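You operate a simulated robot arm through the tools that you are given. There is no shell and no other tool. Be economical: measure what you need, move in short steps, check, and stop when the job is done.

You run a simulated robot arm. Do the job below in one go: nothing can be reset, and whatever is moved stays where it is left.

TASK
Put the jar labelled "cedar" from the folding table and the can labelled "cherry" from the folding table on the red dish.
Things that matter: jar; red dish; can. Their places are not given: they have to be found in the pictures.

Only the result counts: the job must be done as asked and must still hold three seconds after the hand-in. Knocking over, shifting, dropping, spilling or breaking anything else fails it.

THE ROBOT
A 5-joint arm with a two-finger parallel gripper, fixed in place. Base frame: the origin is at the foot of the arm, x ahead of it, y to its left, z up; the work surface is at about z = 0. Readings come in m, rad, newtons and seconds.
With the tool pointing down near the work surface it reaches from about 0.26 to 0.6 m from the base axis. Its first joint turns from -1.152 to 1.152 rad. The tool tilts only in the upright plane through the base axis and itself; it spins freely about its own axis. Payload 1.57 kg.
The tool frame sits at the grasp point between the pads (the TCP): z along the fingers, y along the line on which they close. The tips reach 0.03 m beyond it. Largest opening 0.08 m; finger width 0.017, thickness 0.012; the body of the gripper, 0.04 by 0.082 m, starts 0.08 m behind the TCP.
Orientation is that of the tool frame in the base frame, as a unit quaternion [w, x, y, z]. With the fingers straight down and closing along the base's y, the tool's x points along the base's -x, its y along +y and its z along -z.

THE INTERFACE
- The arm moves only by the tool play_rows. Its argument "moves" is a list of rows, each a list of 7 numbers: the shift along the base's x, y, z in units of 150 mm (1.0 is 150 mm), then the turn, a rotation vector about the base's x, y, z in units of 60 degrees (1.0 is 60 degrees), then the gripper command, from -1 (shut) to 1 (fully open), values between in proportion. In form: [[x, y, z, ax, ay, az, jaw], ...]. A call has 1 to 8 rows; each row is the pose to reach, as a shift and turn from the pose commanded when the call began. A call with a number of a shift or a turn outside -1 to 1 is refused whole. Each row takes 0.2 s and may step no farther than 0.05 m and 0.15 rad from the row before; otherwise, or with a gripper value out of range, the whole call is refused. Where a pose cannot be reached the arm comes as near as it can. A force on the tool above 40 N (or 10 N above the force at the start of the call, whichever is more), or a blocked arm, ends the call early, and 0.2 s more pass. The fingers move at their own pace (about 0.153 m/s each) and stop on an object; they squeeze with about 23 N. The grip force told is the motor's: it shows also when the fingers shut on nothing. Time passes only in rows, and 0.2 s behind the last, so rows that repeat a pose let the fingers close. The reply holds the time, the measured pose of the TCP, the force on the tool along the base axes, the opening and the grip force, in the units named above and with some noise, and new pictures: "views" is both (left out), scene, wrist or none.
- Cameras (640 x 400 px; columns grow to the right, rows downward): "scene" is fixed at [0.0079, 0.3755, 0.5397]; the picture's right is [-0.91, -0.42, 0.00], its down [-0.17, 0.37, -0.91] and it looks along [0.38, -0.83, -0.41] (base axes); focal length 322 px, centre (320, 200). "wrist" rides on the gripper at [-0.032, 0, -0.078] in the tool frame; the picture's right is [0.00, -1.00, 0.00], its down [0.97, 0.00, -0.24] and it looks along [0.24, 0.00, 0.97] (tool axes); focal length 218 px, centre (320, 200).
- locate(camera, pixels): there is no depth. For up to 12 entries [column, row, z] of the newest picture of that camera ("zoom" is the newest enlarged one), the place [x, y] in the base frame at which the ray of that pixel passes the height z, good to about 0.003 m, but the place of the scene camera against the robot may be out by one fixed shift of up to 0.012 m in any direction. The clock stands still meanwhile.
- zoom(camera, box): a new picture of the part [left, top, right, bottom] of that camera's present view, enlarged. The clock stands still meanwhile.
- close_job(): hands the job in; it is judged then, once.

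Keep the steps short. Do not move on a guess: measure, check each grasp and each placing, and mend mistakes. In all there are 60 turns and 120 pictures (those below and enlarged ones count). Leave the gripper open and the arm clear of the work at the hand-in unless told otherwise, and finish with a single line.

The tools are called after "Call:" as a command line: name --pt "numbers of a row" for each row, then --argument value for the rest, lists and objects as JSON in quotes. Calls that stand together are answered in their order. play_rows: Moves the arm, as the interface text tells. Its arguments: {"type":"object","properties":{"moves":{"type":"array","items":{"type":"array","items":{"type":"number"}}},"views":{"type":"string","enum":["both","scene","wrist","none"]}},"required":["moves"]} The other tools are called the same way: locate (camera, pixels) gives the place at which the rays of pixels pass given heights; zoom (camera, box) takes an enlarged picture of a part of a camera's view; close_job () hands the job in.

At the start:

```text
clock: 0.0
ee_pos: [0.1996, -0.2516, 0.3113]
orientation: [0.0, 0.0, 1.0, 0.0]
ft_force: [-0.7, 0.2, 0.0]
gripper_width: 0.0801
grasp_force: 0.2
```

scene: 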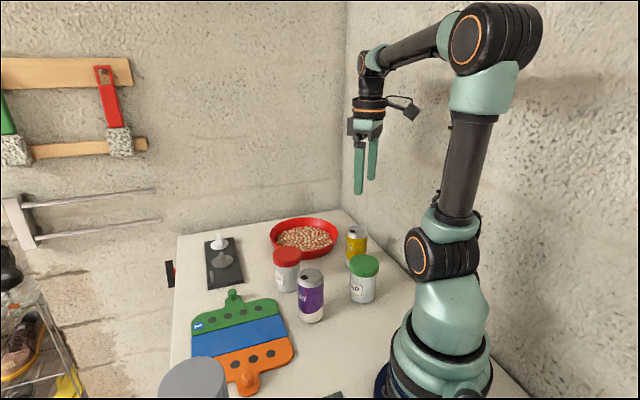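
wrist: 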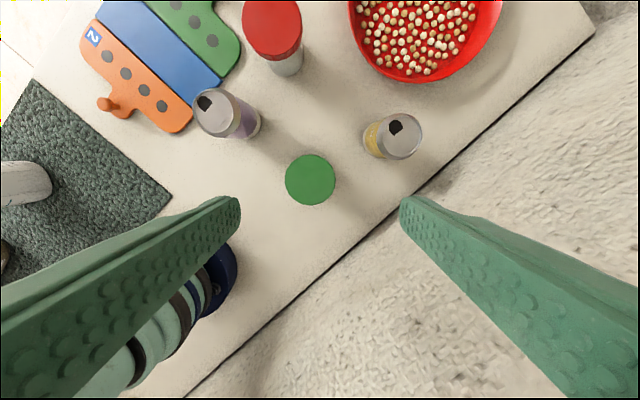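

I see two jars (red lid, green lid), two cans (purple, yellow) and a red dish. I'll enlarge the view to read the labels.

Call:
zoom --camera "scene" --box '[260, 210, 400, 330]'

Call:
zoom --camera "scene" --box '[160, 210, 300, 400]'

```text
3.33 times, centred on (330, 270) of scene
```

zoom: 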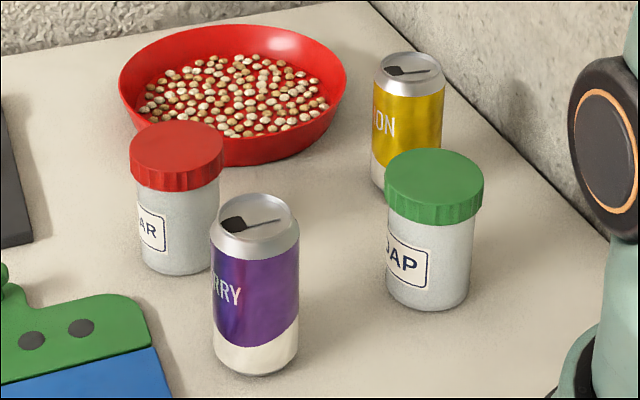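

```text
2.11 times, centred on (230, 305) of scene
```

zoom: 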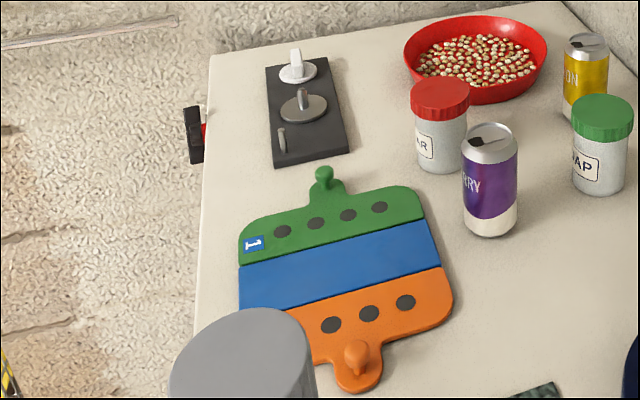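

The red-lid jar reads "..AR" (cedar), the purple can reads "..RRY" (cherry), and the other two are soap and lemon. Next I'll locate the bases in the scene view and the tops in the wrist view.

Call:
locate --camera "scene" --pixels '[[311, 315, 0], [311, 273, 0.09], [311, 273, 0.1], [311, 273, 0.11], [289, 286, 0], [287, 252, 0.08], [287, 252, 0.09], [287, 252, 0.1], [270, 238, 0.03], [338, 238, 0.03], [304, 220, 0.03], [304, 260, 0]]'

Call:
locate --camera "wrist" --pixels '[[212, 113, 0.09], [212, 113, 0.1], [212, 113, 0.11], [252, 124, 0], [272, 28, 0.07], [272, 28, 0.08], [272, 28, 0.09], [288, 68, 0], [427, 82, 0.0], [427, 82, 0.03], [348, 2, 0.03], [503, 2, 0.03]]'

```text
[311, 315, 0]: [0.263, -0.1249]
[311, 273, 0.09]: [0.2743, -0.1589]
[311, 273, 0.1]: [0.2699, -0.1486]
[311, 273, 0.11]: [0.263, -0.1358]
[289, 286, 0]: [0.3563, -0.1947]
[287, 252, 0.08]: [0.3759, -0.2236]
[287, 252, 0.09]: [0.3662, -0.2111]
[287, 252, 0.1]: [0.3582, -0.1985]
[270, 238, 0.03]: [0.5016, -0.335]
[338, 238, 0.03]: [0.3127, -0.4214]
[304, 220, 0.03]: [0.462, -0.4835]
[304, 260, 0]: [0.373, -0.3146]
```

```text
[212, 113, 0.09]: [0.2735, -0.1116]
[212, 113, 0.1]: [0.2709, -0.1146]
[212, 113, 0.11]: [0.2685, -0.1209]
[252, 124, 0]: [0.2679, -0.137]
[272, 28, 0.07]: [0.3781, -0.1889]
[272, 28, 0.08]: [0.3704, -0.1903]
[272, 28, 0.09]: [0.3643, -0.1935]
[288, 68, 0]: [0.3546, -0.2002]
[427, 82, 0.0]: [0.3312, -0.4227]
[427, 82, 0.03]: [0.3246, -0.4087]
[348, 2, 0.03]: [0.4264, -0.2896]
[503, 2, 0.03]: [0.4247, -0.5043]
```

Can is near (0.266,-0.125) and about 0.115 tall, the jar near (0.359,-0.196) and about 0.098 tall. The dish centre is near (0.42,-0.40). I'll move the camera over the dish at height to measure it.

Call:
play_rows --pt "0.2 -0.16 0 0 0 0 1" --pt "0.4 -0.32 0 0 0 0 1" --pt "0.6 -0.48 0 0 0 0 1" --pt "0.8 -0.64 0 0 0 0 1" --pt "1.0 -0.8 0 0 0 0 1" --pt "1.0 -0.8 0 0 0 0 1"

```text
clock: 1.4
ee_pos: [0.3508, -0.371, 0.309]
orientation: [0.001, 0.001, 1.0, 0.0]
ft_force: [-0.4, 0.1, 0.3]
gripper_width: 0.0799
grasp_force: 0.1
```

scene: 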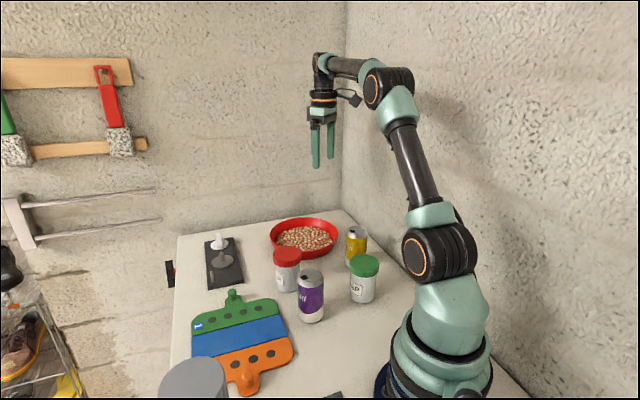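
wrist: 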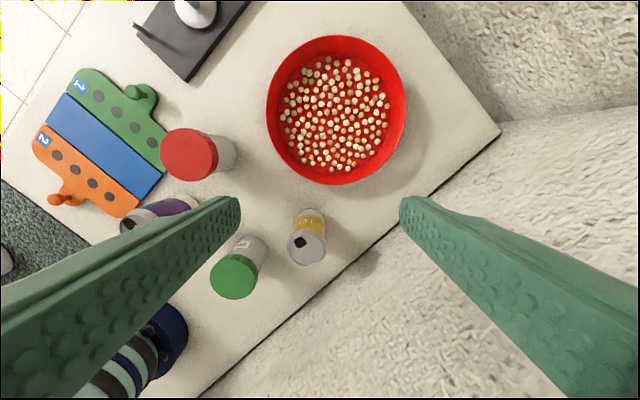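

Call:
locate --camera "wrist" --pixels '[[267, 110, 0.04], [406, 110, 0.04], [336, 35, 0.04], [336, 185, 0.04], [335, 113, 0.015], [281, 113, 0.015], [390, 113, 0.015], [335, 57, 0.015], [335, 170, 0.015], [188, 155, 0.1], [308, 245, 0.1], [235, 277, 0.1]]'

Call:
zoom --camera "wrist" --box '[240, 20, 430, 200]'

Call:
zoom --camera "scene" --box '[260, 210, 350, 266]'

```text
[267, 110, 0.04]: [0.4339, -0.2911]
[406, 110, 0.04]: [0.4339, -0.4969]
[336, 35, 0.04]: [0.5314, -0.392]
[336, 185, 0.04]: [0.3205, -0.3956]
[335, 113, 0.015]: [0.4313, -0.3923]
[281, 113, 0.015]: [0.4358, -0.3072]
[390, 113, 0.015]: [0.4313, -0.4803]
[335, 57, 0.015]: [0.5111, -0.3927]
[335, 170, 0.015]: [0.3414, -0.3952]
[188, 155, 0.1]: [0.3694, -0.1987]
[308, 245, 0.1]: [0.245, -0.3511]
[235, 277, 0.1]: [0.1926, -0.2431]
```

```text
2.22 times, centred on (335, 110) of wrist
```

zoom: 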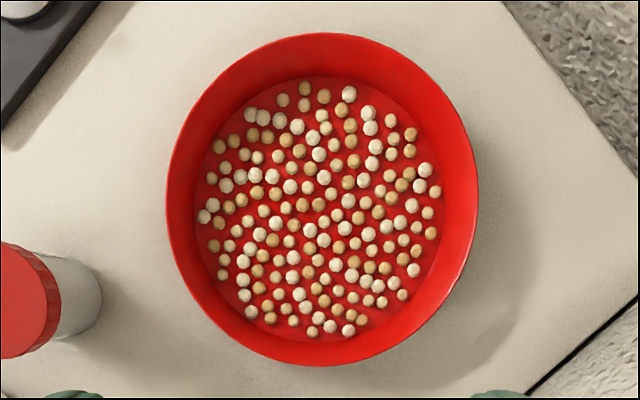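

```text
7.11 times, centred on (305, 238) of scene
```

zoom: 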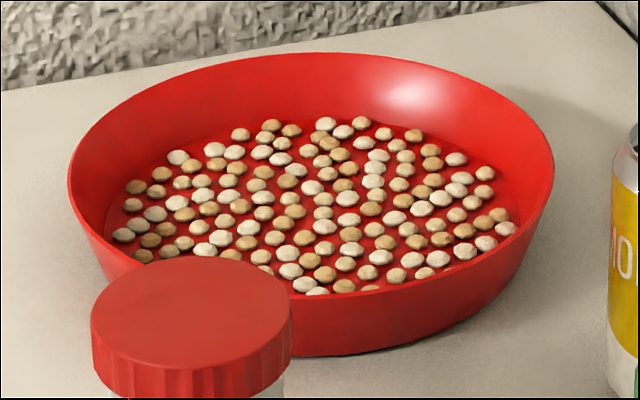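

Dish centre is about (0.43,-0.394), with a rim radius of about 0.10 and small balls on its floor. I'll compare the two cameras to get the rim height.

Call:
locate --camera "scene" --pixels '[[303.7, 233.8, 0.03], [303.7, 233.8, 0.045], [303.7, 233.8, 0.06], [304, 259.5, 0.0], [356, 265, 0], [361, 300, 0], [357, 232, 0.115], [364, 263, 0.098]]'

Call:
locate --camera "wrist" --pixels '[[336, 110, 0.03], [336, 110, 0.045], [336, 110, 0.06], [336, 113, 0.005], [313, 213, 0], [250, 243, 0], [310, 245, 0.115], [235, 277, 0.098]]'

```text
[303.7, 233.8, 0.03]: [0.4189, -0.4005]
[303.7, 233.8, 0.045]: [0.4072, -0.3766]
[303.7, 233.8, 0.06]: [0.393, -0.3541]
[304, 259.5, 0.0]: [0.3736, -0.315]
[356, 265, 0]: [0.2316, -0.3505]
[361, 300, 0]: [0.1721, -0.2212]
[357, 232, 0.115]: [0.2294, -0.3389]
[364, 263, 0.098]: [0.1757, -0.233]
```

```text
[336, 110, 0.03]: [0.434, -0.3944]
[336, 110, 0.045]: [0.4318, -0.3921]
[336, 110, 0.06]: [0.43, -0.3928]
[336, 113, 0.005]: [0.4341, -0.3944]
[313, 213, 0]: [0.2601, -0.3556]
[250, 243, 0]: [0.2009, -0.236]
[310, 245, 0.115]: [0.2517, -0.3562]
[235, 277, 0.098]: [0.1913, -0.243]
```

The rim is roughly 0.04 high and 0.10 in radius. I'll put the two objects side by side at about (0.398,-0.419) and (0.454,-0.358). First I'll hover near the jar.

Call:
play_rows --pt "0.02 0.25 -0.08 0 0 0 1" --pt "0.04 0.5 -0.16 0 0 0 1" --pt "0.06 0.75 -0.24 0 0 0 1" --pt "0.08 1.0 -0.32 0 0 0 1" --pt "0.08 1.0 -0.4 0 0 0 1" --pt "0.08 1.0 -0.4 0 0 0 1" --views "wrist"

```text
clock: 2.8
ee_pos: [0.3626, -0.2224, 0.2524]
orientation: [0.0, 0.0, 1.0, 0.001]
ft_force: [-0.9, -0.2, 1.1]
gripper_width: 0.08
grasp_force: 0.0
```

wrist: 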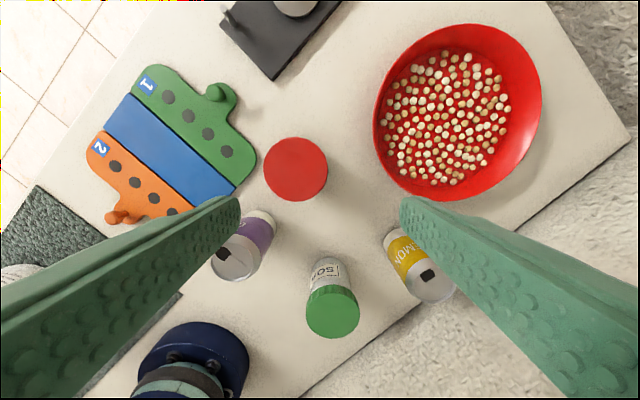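

Lid centre is at pixel (296,169), with edges at columns 264 and 328.

Call:
locate --camera "wrist" --pixels '[[296, 169, 0.09], [296, 169, 0.1], [264, 169, 0.095], [328, 169, 0.095], [296, 137, 0.095], [296, 201, 0.095], [233, 262, 0.115], [260, 222, 0.0], [458, 111, 0.04]]'

```text
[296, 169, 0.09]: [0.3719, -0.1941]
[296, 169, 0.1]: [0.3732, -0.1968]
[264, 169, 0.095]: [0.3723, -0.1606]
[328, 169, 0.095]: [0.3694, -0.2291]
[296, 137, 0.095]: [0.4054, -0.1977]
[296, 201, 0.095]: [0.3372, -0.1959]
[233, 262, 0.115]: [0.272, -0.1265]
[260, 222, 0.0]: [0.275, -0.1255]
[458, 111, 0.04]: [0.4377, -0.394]
```

Lid centre is about (0.371,-0.1955), 0.068 m across. I'll align over it and lower to z 0.16.

Call:
play_rows --pt "0.06 0.174 0 0 0 0 1" --pt "0.06 0.174 -0.3 0 0 0 1" --pt "0.06 0.174 -0.607 0 0 0 1" --pt "0.06 0.174 -0.607 0 0 0 1" --views "wrist"

```text
clock: 3.8
ee_pos: [0.3701, -0.1976, 0.1615]
orientation: [0.0, 0.001, 1.0, 0.0]
ft_force: [0.0, 0.8, 0.3]
gripper_width: 0.08
grasp_force: 0.2
```

wrist: 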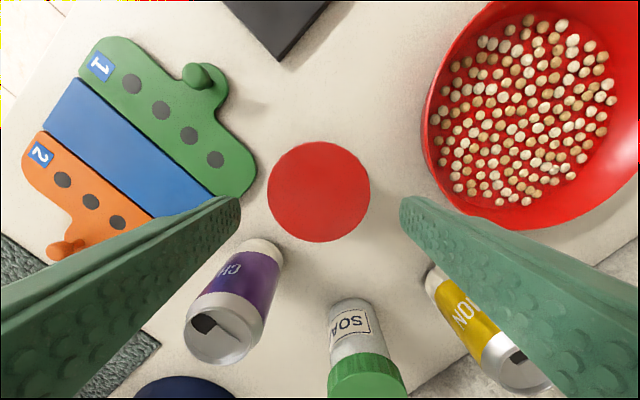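

Call:
locate --camera "wrist" --pixels '[[319, 191, 0.095], [268, 191, 0.095], [370, 191, 0.095], [319, 141, 0.095], [319, 242, 0.095], [218, 335, 0.115], [262, 250, 0.0]]'

Call:
zoom --camera "wrist" --box '[180, 220, 420, 400]'

```text
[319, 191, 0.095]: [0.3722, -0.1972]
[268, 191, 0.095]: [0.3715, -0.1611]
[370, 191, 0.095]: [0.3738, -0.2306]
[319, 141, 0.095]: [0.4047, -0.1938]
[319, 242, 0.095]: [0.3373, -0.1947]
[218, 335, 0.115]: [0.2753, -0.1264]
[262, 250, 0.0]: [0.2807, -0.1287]
```

```text
2.22 times, centred on (300, 310) of wrist
```

zoom: 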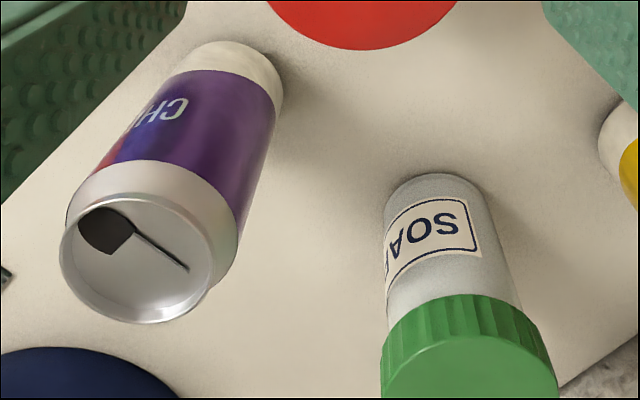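

It is centred, and the can reads "CH..", so it is cherry. I'll lower to z about 0.075 and close on the jar.

Call:
play_rows --pt "0.01 0 -0.2 0 0 0 1" --pt "0.01 0 -0.4 0 0 0 1" --pt "0.01 0 -0.567 0 0 0 1" --pt "0.01 0 -0.567 0 0 0 1" --pt "0.01 0 -0.567 0 0 0 -1" --pt "0.01 0 -0.567 0 0 0 -1" --pt "0.01 0 -0.567 0 0 0 -1"

```text
clock: 5.4
ee_pos: [0.3698, -0.1933, 0.076]
orientation: [0.0, 0.0, 1.0, 0.0]
ft_force: [-0.9, -0.5, -1.1]
gripper_width: 0.0672
grasp_force: 23.0
```

scene: 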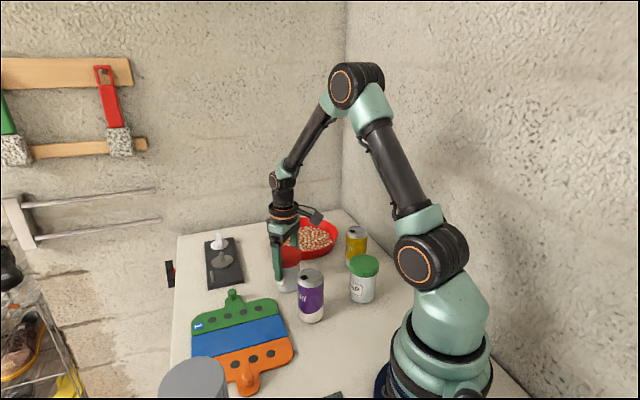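
wrist: 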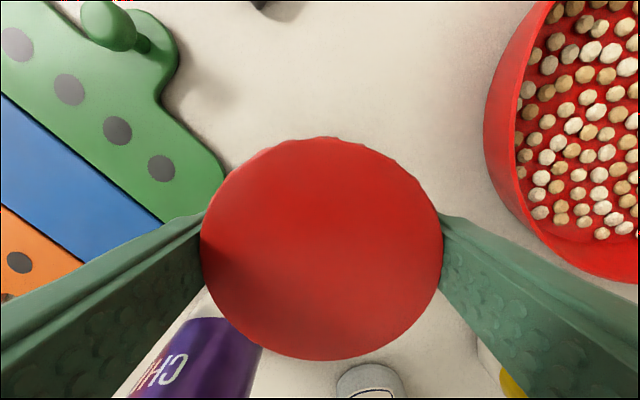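

The jar is gripped at 0.067 m and 23 N. I'll lift it straight up.

Call:
play_rows --pt "0 0 0.1 0 0 0 -1" --pt "0 0 0.3 0 0 0 -1" --pt "0 0 0.55 0 0 0 -1" --pt "0 0 0.8 0 0 0 -1" --pt "0 0 0.8 0 0 0 -1"

```text
clock: 6.6
ee_pos: [0.3703, -0.1934, 0.1962]
orientation: [0.001, 0.0, 1.0, 0.0]
ft_force: [0.0, 0.0, -2.1]
gripper_width: 0.0673
grasp_force: 22.8
```

scene: 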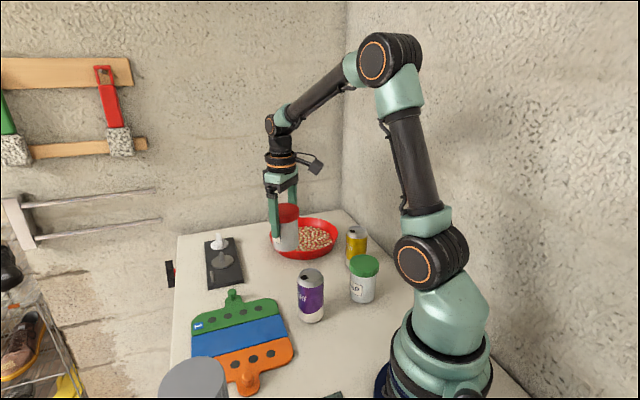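
wrist: 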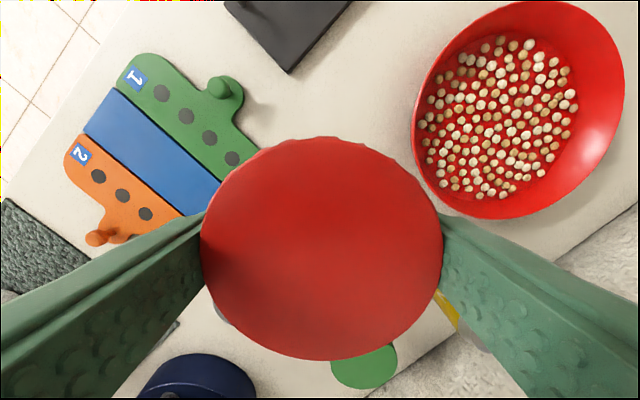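

The jar is held. I'll carry it toward the near/right half of the dish at (0.401,-0.423), in two calls.

Call:
play_rows --pt "0.04 -0.2 0 0 0 0 -1" --pt "0.08 -0.4 0 0 0 0 -1" --pt "0.12 -0.65 0 0 0 0 -1" --pt "0.16 -0.9 0 0 0 0 -1" --pt "0.2 -1.0 0 0 0 0 -1" --views "none"

Call:
play_rows --pt "0 -0.15 0 0 0 0 -1" --pt "0 -0.35 0 0 0 0 -1" --pt "0 -0.523 0 0 0 0 -1" --pt "0 -0.523 0 0 0 0 -1"

```text
clock: 7.8
ee_pos: [0.402, -0.3426, 0.1961]
orientation: [0.0, -0.001, 1.0, 0.0]
ft_force: [-0.4, 0.3, -1.2]
gripper_width: 0.0671
grasp_force: 22.7
```

```text
clock: 8.8
ee_pos: [0.4012, -0.4214, 0.1978]
orientation: [-0.001, 0.0, 1.0, 0.001]
ft_force: [-0.2, 0.1, -1.3]
gripper_width: 0.0672
grasp_force: 23.1
```

scene: 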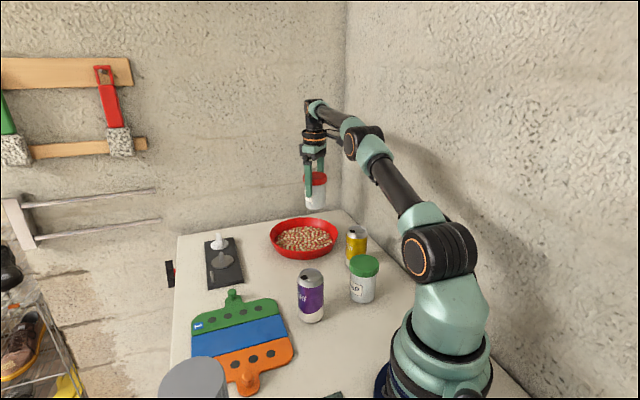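
wrist: 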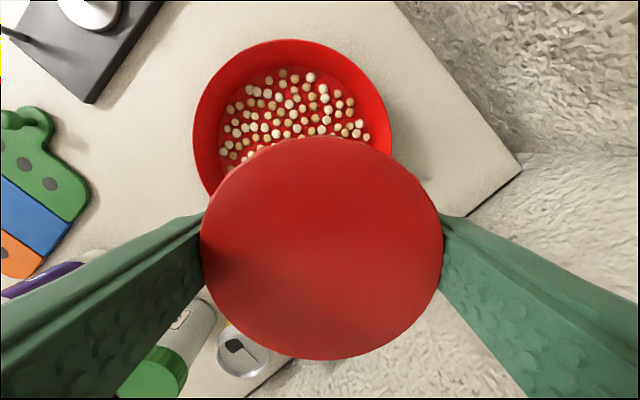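

Call:
locate --camera "wrist" --pixels '[[193, 135, 0.04], [392, 135, 0.04], [290, 39, 0.04]]'

Call:
zoom --camera "scene" --box '[280, 140, 360, 260]'

```text
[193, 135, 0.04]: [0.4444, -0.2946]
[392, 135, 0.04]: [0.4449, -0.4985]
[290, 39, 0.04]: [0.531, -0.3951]
```

```text
3.33 times, centred on (320, 200) of scene
```

zoom: 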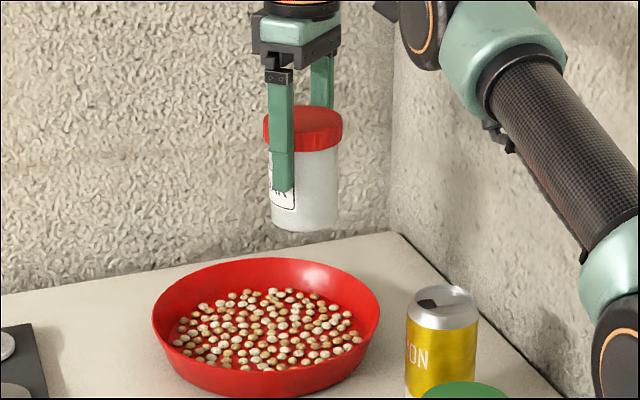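

Dish centre is about (0.429,-0.3965). I'll shift slightly to (0.399,-0.427) and lower to TCP z about 0.105, which puts the jar bottom at about 0.03.

Call:
play_rows --pt "-0.014 -0.033 -0.1 0 0 0 -1" --pt "-0.014 -0.033 -0.35 0 0 0 -1" --pt "-0.014 -0.033 -0.6 0 0 0 -1" --pt "-0.014 -0.033 -0.6 0 0 0 -1"

```text
clock: 9.8
ee_pos: [0.4029, -0.4269, 0.1058]
orientation: [0.0, 0.0, 1.0, 0.001]
ft_force: [0.6, -0.5, -1.4]
gripper_width: 0.0672
grasp_force: 23.1
```

scene: 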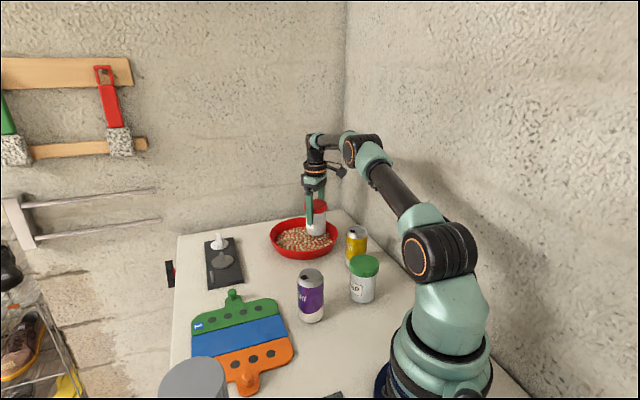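
wrist: 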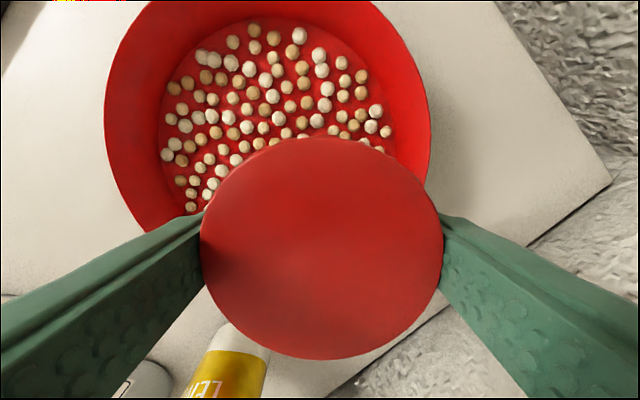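

I'll lower in 2 mm rows and watch the force.

Call:
play_rows --pt "0 0 -0.02 0 0 0 -1" --pt "0 0 -0.04 0 0 0 -1" --pt "0 0 -0.06 0 0 0 -1" --pt "0 0 -0.073 0 0 0 -1" --views "none"

```text
clock: 10.8
ee_pos: [0.3996, -0.4277, 0.0946]
orientation: [0.0, -0.001, 1.0, -0.001]
ft_force: [-0.6, 0.1, -2.0]
gripper_width: 0.0669
grasp_force: 23.4
```

Call:
play_rows --pt "0 0 -0.013 0 0 0 -1" --pt "0 0 -0.02 0 0 0 -1" --pt "0 0 -0.027 0 0 0 -1" --views "scene"

```text
clock: 11.6
ee_pos: [0.4007, -0.4272, 0.09]
orientation: [0.0, 0.0, 1.0, 0.001]
ft_force: [-0.2, 0.1, -1.6]
gripper_width: 0.067
grasp_force: 22.8
```

scene: 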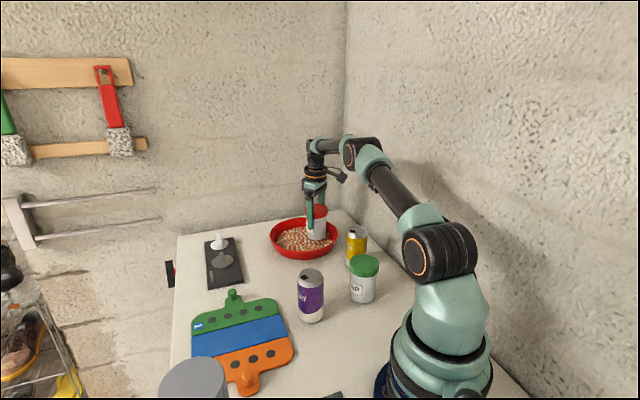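

No contact yet. I'll keep lowering in fine steps.

Call:
play_rows --pt "0 0 -0.007 0 0 0 -1" --pt "0 0 -0.013 0 0 0 -1" --pt "0 0 -0.02 0 0 0 -1" --views "none"

Call:
play_rows --pt "0 0 -0.007 0 0 0 -1" --pt "0 0 -0.013 0 0 0 -1" --views "scene"

```text
clock: 12.4
ee_pos: [0.4002, -0.4293, 0.0878]
orientation: [0.0, 0.0, 1.0, 0.0]
ft_force: [0.4, 0.2, -1.6]
gripper_width: 0.0674
grasp_force: 22.6
```

```text
clock: 13.0
ee_pos: [0.4005, -0.4286, 0.0845]
orientation: [-0.001, 0.0, 1.0, 0.0]
ft_force: [0.3, -0.5, -0.1]
gripper_width: 0.0671
grasp_force: 23.1
```

scene: 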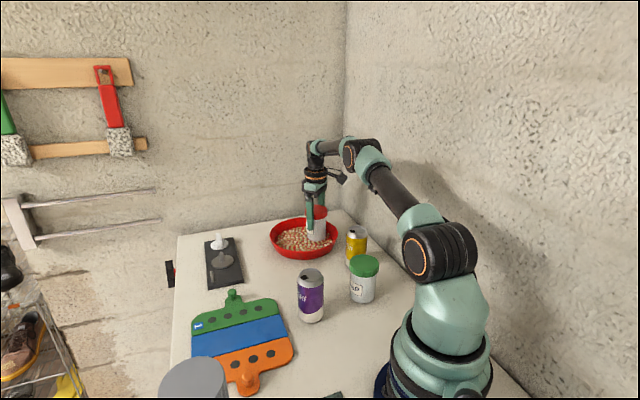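

Call:
play_rows --pt "0 0 -0.007 0 0 0 -1" --pt "0 0 -0.007 0 0 0 -1" --views "none"

Call:
zoom --camera "scene" --box '[270, 190, 350, 266]'

```text
clock: 13.6
ee_pos: [0.4007, -0.4291, 0.0867]
orientation: [0.001, 0.0, 1.0, -0.001]
ft_force: [-0.4, 0.1, 6.9]
gripper_width: 0.0669
grasp_force: 23.0
```

```text
5.26 times, centred on (310, 228) of scene
```

zoom: 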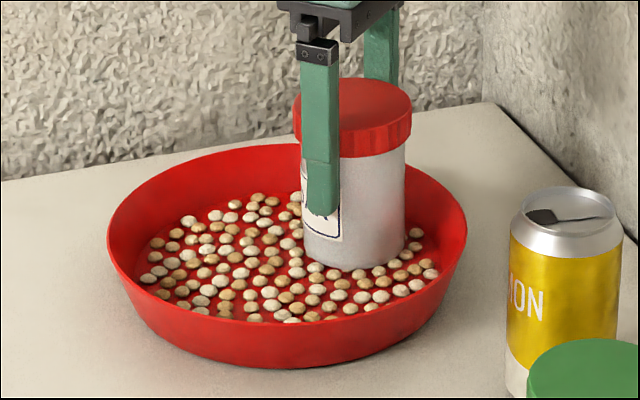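

Contact was felt at 7 N and the jar stands upright inside the dish. I'll open and retreat upward.

Call:
play_rows --pt "0 0 0.003 0 0 0 0.8" --pt "0 0 0.003 0 0 0 1" --pt "0 0 0.003 0 0 0 1" --pt "0 0 0.15 0 0 0 1" --pt "0 0 0.4 0 0 0 1" --pt "0 0 0.7 0 0 0 1" --pt "0 0 0.9 0 0 0 1" --pt "0 0 0.9 0 0 0 1"

```text
clock: 15.4
ee_pos: [0.3985, -0.4275, 0.2178]
orientation: [0.0, 0.001, 1.0, 0.001]
ft_force: [-0.6, 0.5, -0.8]
gripper_width: 0.0801
grasp_force: 0.1
```

scene: 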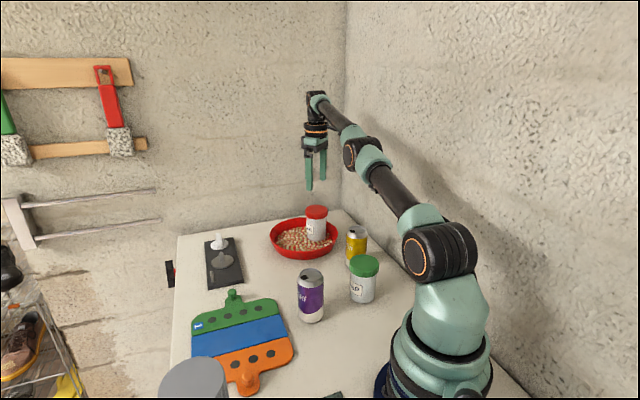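
wrist: 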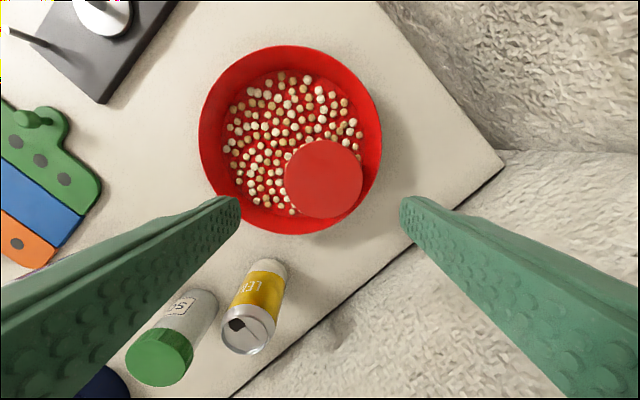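

The jar stands in the dish. I'll check its label and measure its place.

Call:
zoom --camera "scene" --box '[270, 190, 350, 266]'

Call:
locate --camera "wrist" --pixels '[[323, 179, 0.108], [199, 140, 0.04], [383, 140, 0.04], [290, 45, 0.04], [290, 234, 0.04]]'

Call:
play_rows --pt "-0.1 0.25 0 0 0 0 1" --pt "-0.2 0.5 0 0 0 0 1" --pt "-0.3 0.75 0 0 0 0 1" --pt "-0.42 1.0 0 0 0 0 1" --views "none"

Call:
play_rows --pt "-0.1 0.25 0 0 0 0 1" --pt "-0.2 0.5 0 0 0 0 1" --pt "-0.3 0.75 0 0 0 0 1" --pt "-0.42 1.0 0 0 0 0 1" --pt "-0.42 1.0 0 0 0 0 1" --views "wrist"

```text
5.26 times, centred on (310, 228) of scene
```

zoom: 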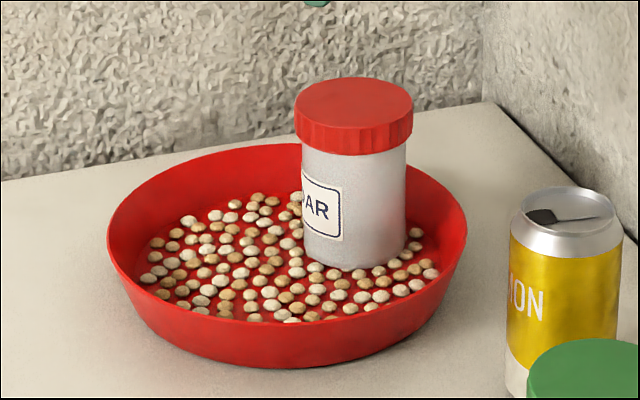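

```text
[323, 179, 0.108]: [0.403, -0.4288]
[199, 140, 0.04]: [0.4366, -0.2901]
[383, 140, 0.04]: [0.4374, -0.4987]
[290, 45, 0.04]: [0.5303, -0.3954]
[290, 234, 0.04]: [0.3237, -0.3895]
```

```text
clock: 16.4
ee_pos: [0.3374, -0.2788, 0.221]
orientation: [0.0, 0.0, 1.0, -0.001]
ft_force: [-0.4, -0.3, -0.3]
gripper_width: 0.0803
grasp_force: 0.0
```

```text
clock: 17.6
ee_pos: [0.274, -0.1286, 0.2204]
orientation: [-0.001, -0.001, 1.0, 0.0]
ft_force: [0.9, 0.1, 0.9]
gripper_width: 0.0803
grasp_force: 0.2
```

wrist: 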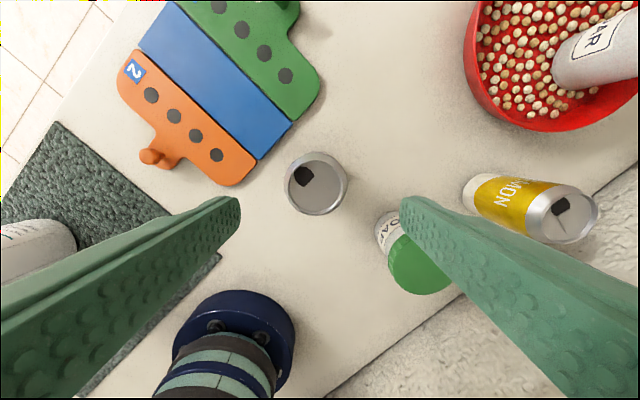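

The label "..DAR" confirms cedar. The cherry can's top centre is at pixel (317,184).

Call:
locate --camera "wrist" --pixels '[[317, 184, 0.115], [284, 182, 0.11], [348, 182, 0.11], [317, 151, 0.11], [317, 216, 0.11]]'

```text
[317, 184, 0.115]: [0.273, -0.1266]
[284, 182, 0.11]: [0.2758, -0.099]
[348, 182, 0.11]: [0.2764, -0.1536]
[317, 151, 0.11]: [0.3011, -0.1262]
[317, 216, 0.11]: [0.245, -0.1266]
```

Can is at (0.274,-0.1265), about 0.06 m wide. I'll lower to z about 0.077 and close.

Call:
play_rows --pt "0 0.01 -0.25 0 0 0 1" --pt "0 0.01 -0.5 0 0 0 1" --pt "0 0.01 -0.75 0 0 0 1" --pt "0 0.01 -0.95 0 0 0 1" --pt "0 0.01 -0.95 0 0 0 1" --pt "0 0.01 -0.95 0 0 0 -1" --pt "0 0.01 -0.95 0 0 0 -1" --pt "0 0.01 -0.95 0 0 0 -1"

```text
clock: 19.4
ee_pos: [0.2751, -0.1272, 0.0752]
orientation: [0.0, 0.001, 1.0, 0.0]
ft_force: [0.0, -0.7, 0.1]
gripper_width: 0.055
grasp_force: 22.7
```

scene: 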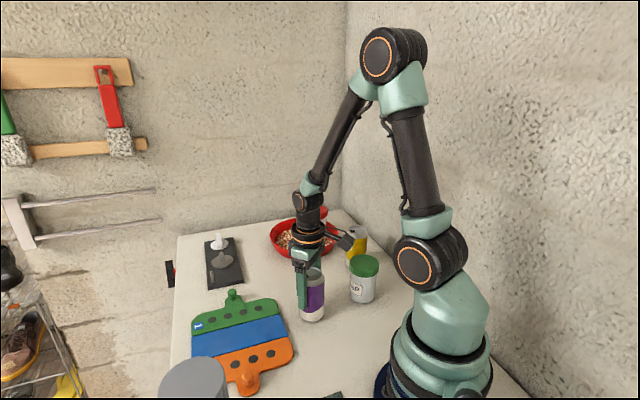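
wrist: 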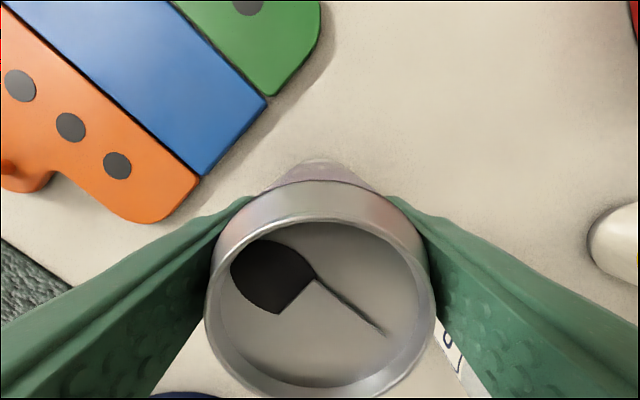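

The can is gripped at 0.055 m. I'll lift it, then move toward (0.453,-0.360).

Call:
play_rows --pt "0 0 0.1 0 0 0 -1" --pt "0 0 0.3 0 0 0 -1" --pt "0 0 0.6 0 0 0 -1" --pt "0 0 0.9 0 0 0 -1" --pt "0 0 0.9 0 0 0 -1" --views "scene"

Call:
play_rows --pt "0.15 -0.2 0 0 0 0 -1" --pt "0.35 -0.4 0 0 0 0 -1" --pt "0.55 -0.6 0 0 0 0 -1" --pt "0.75 -0.8 0 0 0 0 -1" --pt "0.9 -1.0 0 0 0 0 -1" --pt "0.9 -1.0 0 0 0 0 -1" --views "none"

```text
clock: 20.6
ee_pos: [0.2748, -0.1284, 0.2148]
orientation: [0.0, 0.0, 1.0, 0.0]
ft_force: [0.1, -0.3, 0.8]
gripper_width: 0.055
grasp_force: 22.5
```

scene: 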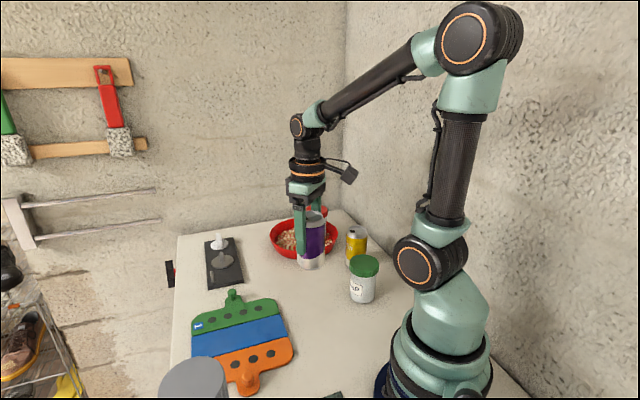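

```text
clock: 22.0
ee_pos: [0.4101, -0.2759, 0.2128]
orientation: [0.0, 0.0, 1.0, 0.0]
ft_force: [0.4, 0.6, 0.5]
gripper_width: 0.055
grasp_force: 22.9
```

The can is held at (0.410,-0.276). Next I'll go over the target (0.453,-0.360).

Call:
play_rows --pt "0.1 -0.2 0 0 0 0 -1" --pt "0.2 -0.4 0 0 0 0 -1" --pt "0.29 -0.555 0 0 0 0 -1" --pt "0.29 -0.555 0 0 0 0 -1"

```text
clock: 23.0
ee_pos: [0.4532, -0.3611, 0.2108]
orientation: [0.0, 0.0, 1.0, 0.0]
ft_force: [0.0, -0.8, -0.3]
gripper_width: 0.0544
grasp_force: 23.1
```

scene: 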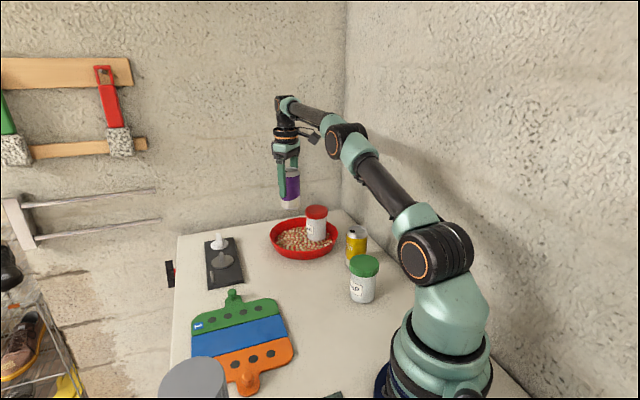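
wrist: 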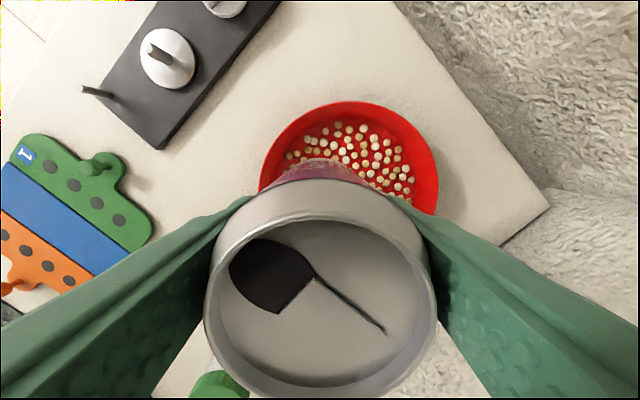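

Lowering to z about 0.10.

Call:
play_rows --pt "0 0 -0.2 0 0 0 -1" --pt "0 0 -0.45 0 0 0 -1" --pt "0 0 -0.7 0 0 0 -1" --pt "0 0 -0.74 0 0 0 -1" --pt "0 0 -0.74 0 0 0 -1"

```text
clock: 24.2
ee_pos: [0.4538, -0.3617, 0.1008]
orientation: [0.0, -0.001, 1.0, -0.001]
ft_force: [-0.7, 0.2, 0.8]
gripper_width: 0.055
grasp_force: 22.8
```

scene: 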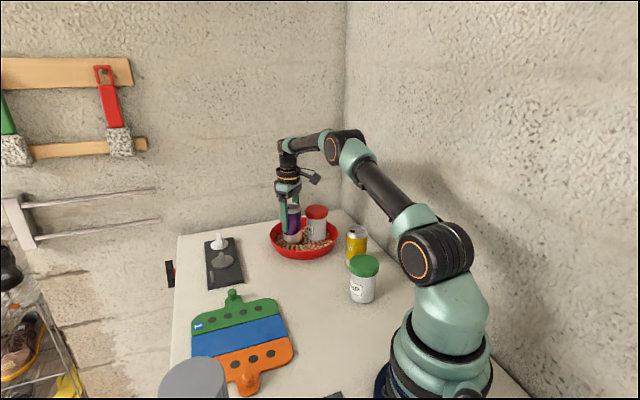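
wrist: 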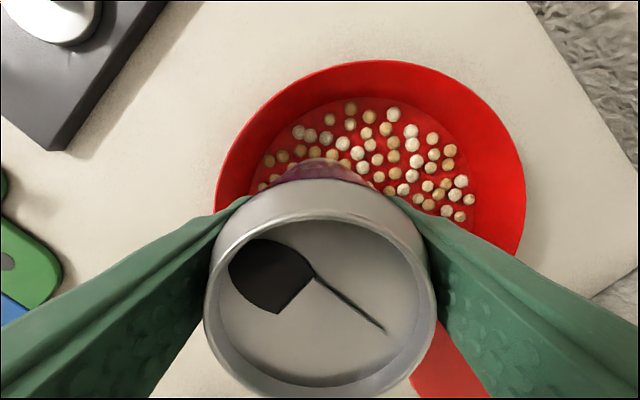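

Fine lowering now; I expect contact near z 0.086.

Call:
play_rows --pt "0 0 -0.025 0 0 0 -1" --pt "0 0 -0.05 0 0 0 -1" --pt "0 0 -0.073 0 0 0 -1" --views "none"

Call:
play_rows --pt "0 0 -0.007 0 0 0 -1" --pt "0 0 -0.014 0 0 0 -1" --views "none"

Call:
zoom --camera "scene" --box '[260, 190, 350, 266]'

```text
clock: 25.0
ee_pos: [0.4531, -0.3611, 0.0901]
orientation: [-0.001, 0.0, 1.0, -0.001]
ft_force: [0.5, 0.0, 0.2]
gripper_width: 0.0548
grasp_force: 23.5
```

```text
clock: 25.6
ee_pos: [0.4536, -0.3586, 0.0879]
orientation: [0.0, 0.0, 1.0, -0.001]
ft_force: [0.1, 0.2, 0.2]
gripper_width: 0.055
grasp_force: 23.1
```

```text
5.26 times, centred on (305, 228) of scene
```

zoom: 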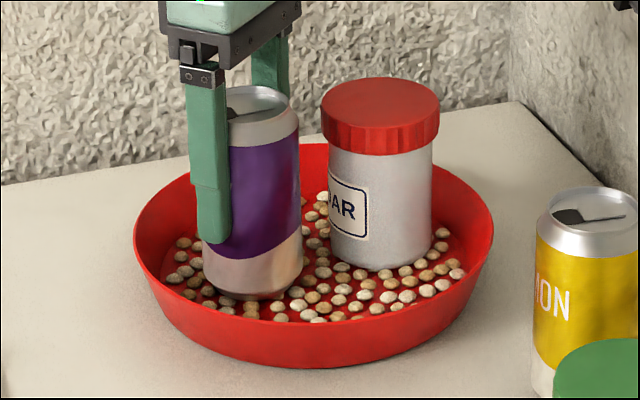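

Call:
play_rows --pt "0 0 -0.007 0 0 0 -1" --pt "0 0 -0.012 0 0 0 -1" --views "none"

```text
clock: 26.2
ee_pos: [0.4523, -0.3608, 0.0857]
orientation: [0.0, 0.0, 1.0, 0.0]
ft_force: [-0.6, 0.3, 0.1]
gripper_width: 0.0548
grasp_force: 23.3
```

Call:
play_rows --pt "0 0 -0.007 0 0 0 -1" --pt "0 0 -0.007 0 0 0 -1" --views "none"

```text
clock: 26.8
ee_pos: [0.4528, -0.3601, 0.0855]
orientation: [0.0, 0.0, 1.0, 0.0]
ft_force: [0.1, 0.2, -0.1]
gripper_width: 0.0547
grasp_force: 22.4
```

Call:
play_rows --pt "0 0 -0.007 0 0 0 -1" --pt "0 0 -0.007 0 0 0 -1" --views "none"

```text
clock: 27.4
ee_pos: [0.4519, -0.3602, 0.0845]
orientation: [0.0, 0.001, 1.0, -0.001]
ft_force: [0.2, -0.3, 1.0]
gripper_width: 0.0548
grasp_force: 22.7
```

Call:
play_rows --pt "0 0 -0.007 0 0 0 -1" --pt "0 0 -0.007 0 0 0 -1" --views "scene"

```text
clock: 28.0
ee_pos: [0.453, -0.3606, 0.0839]
orientation: [0.001, 0.0, 1.0, 0.0]
ft_force: [-2.4, 2.6, 11.7]
gripper_width: 0.0545
grasp_force: 23.4
```

scene: 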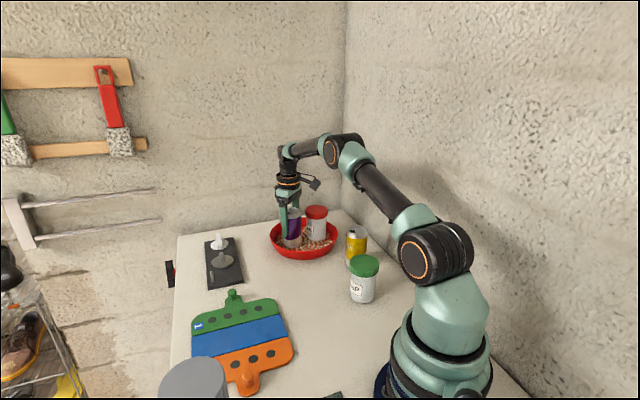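

Contact is firm. I'll ease up slightly, release and go up.

Call:
play_rows --pt "0 0 0.005 0 0 0 -1" --pt "0 0 0.005 0 0 0 0.7" --pt "0 0 0.005 0 0 0 1" --pt "0 0 0.005 0 0 0 1" --pt "0 0 0.15 0 0 0 1" --pt "0 0 0.4 0 0 0 1" --pt "0 0 0.7 0 0 0 1" --pt "0 0 0.95 0 0 0 1"

Call:
zoom --camera "scene" --box '[260, 190, 350, 266]'

```text
clock: 29.8
ee_pos: [0.4495, -0.3625, 0.2263]
orientation: [0.001, -0.001, 1.0, 0.0]
ft_force: [0.3, -0.4, 0.4]
gripper_width: 0.0799
grasp_force: 0.1
```

scene: 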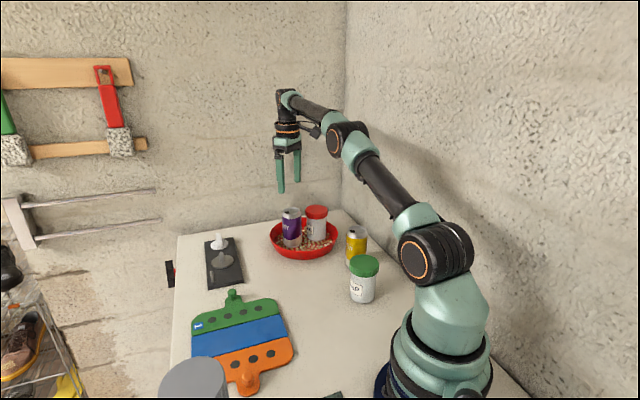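
wrist: 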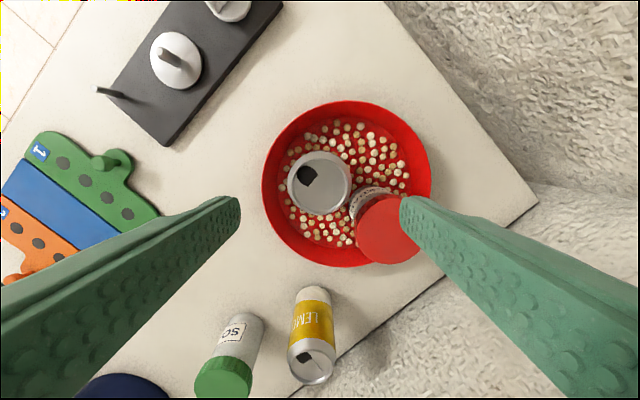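

```text
5.26 times, centred on (305, 228) of scene
```

zoom: 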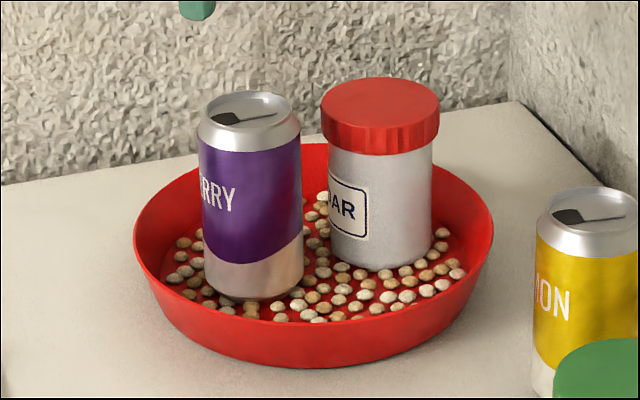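

Both stand upright in the dish and nothing else has moved. The gripper is open and clear above, so I'll rise a bit more, wait and check that they hold.

Call:
play_rows --pt "-0.15 0 0.2 0 0 0 1" --pt "-0.3 0 0.4 0 0 0 1" --pt "-0.3 0 0.5 0 0 0 1" --pt "-0.3 0 0.5 0 0 0 1" --pt "-0.3 0 0.5 0 0 0 1" --pt "-0.3 0 0.5 0 0 0 1" --views "scene"

Call:
zoom --camera "scene" --box '[260, 190, 350, 266]'

```text
clock: 31.2
ee_pos: [0.4087, -0.3611, 0.3035]
orientation: [0.0, 0.001, 1.0, 0.0]
ft_force: [1.0, 0.5, 0.2]
gripper_width: 0.0801
grasp_force: 0.1
```

scene: 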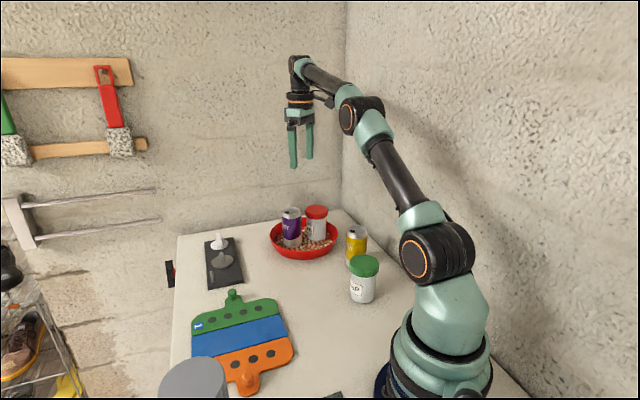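

```text
5.26 times, centred on (305, 228) of scene
```

zoom: 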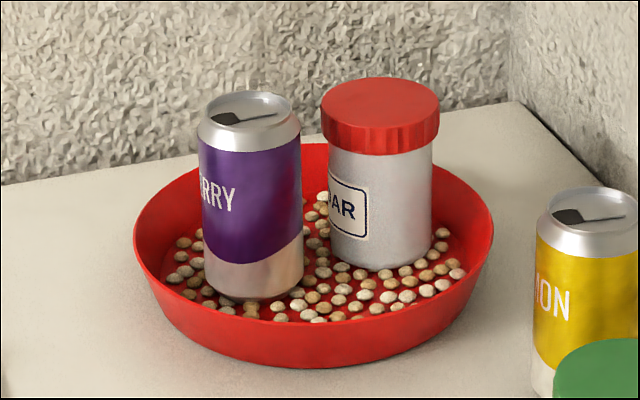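

Nothing has moved since the release, so I'm handing in.

Call:
close_job

```text
The job is handed in.
```

The cedar jar and the cherry can are both standing upright on the red dish, nothing else was moved, and the gripper is open and clear.
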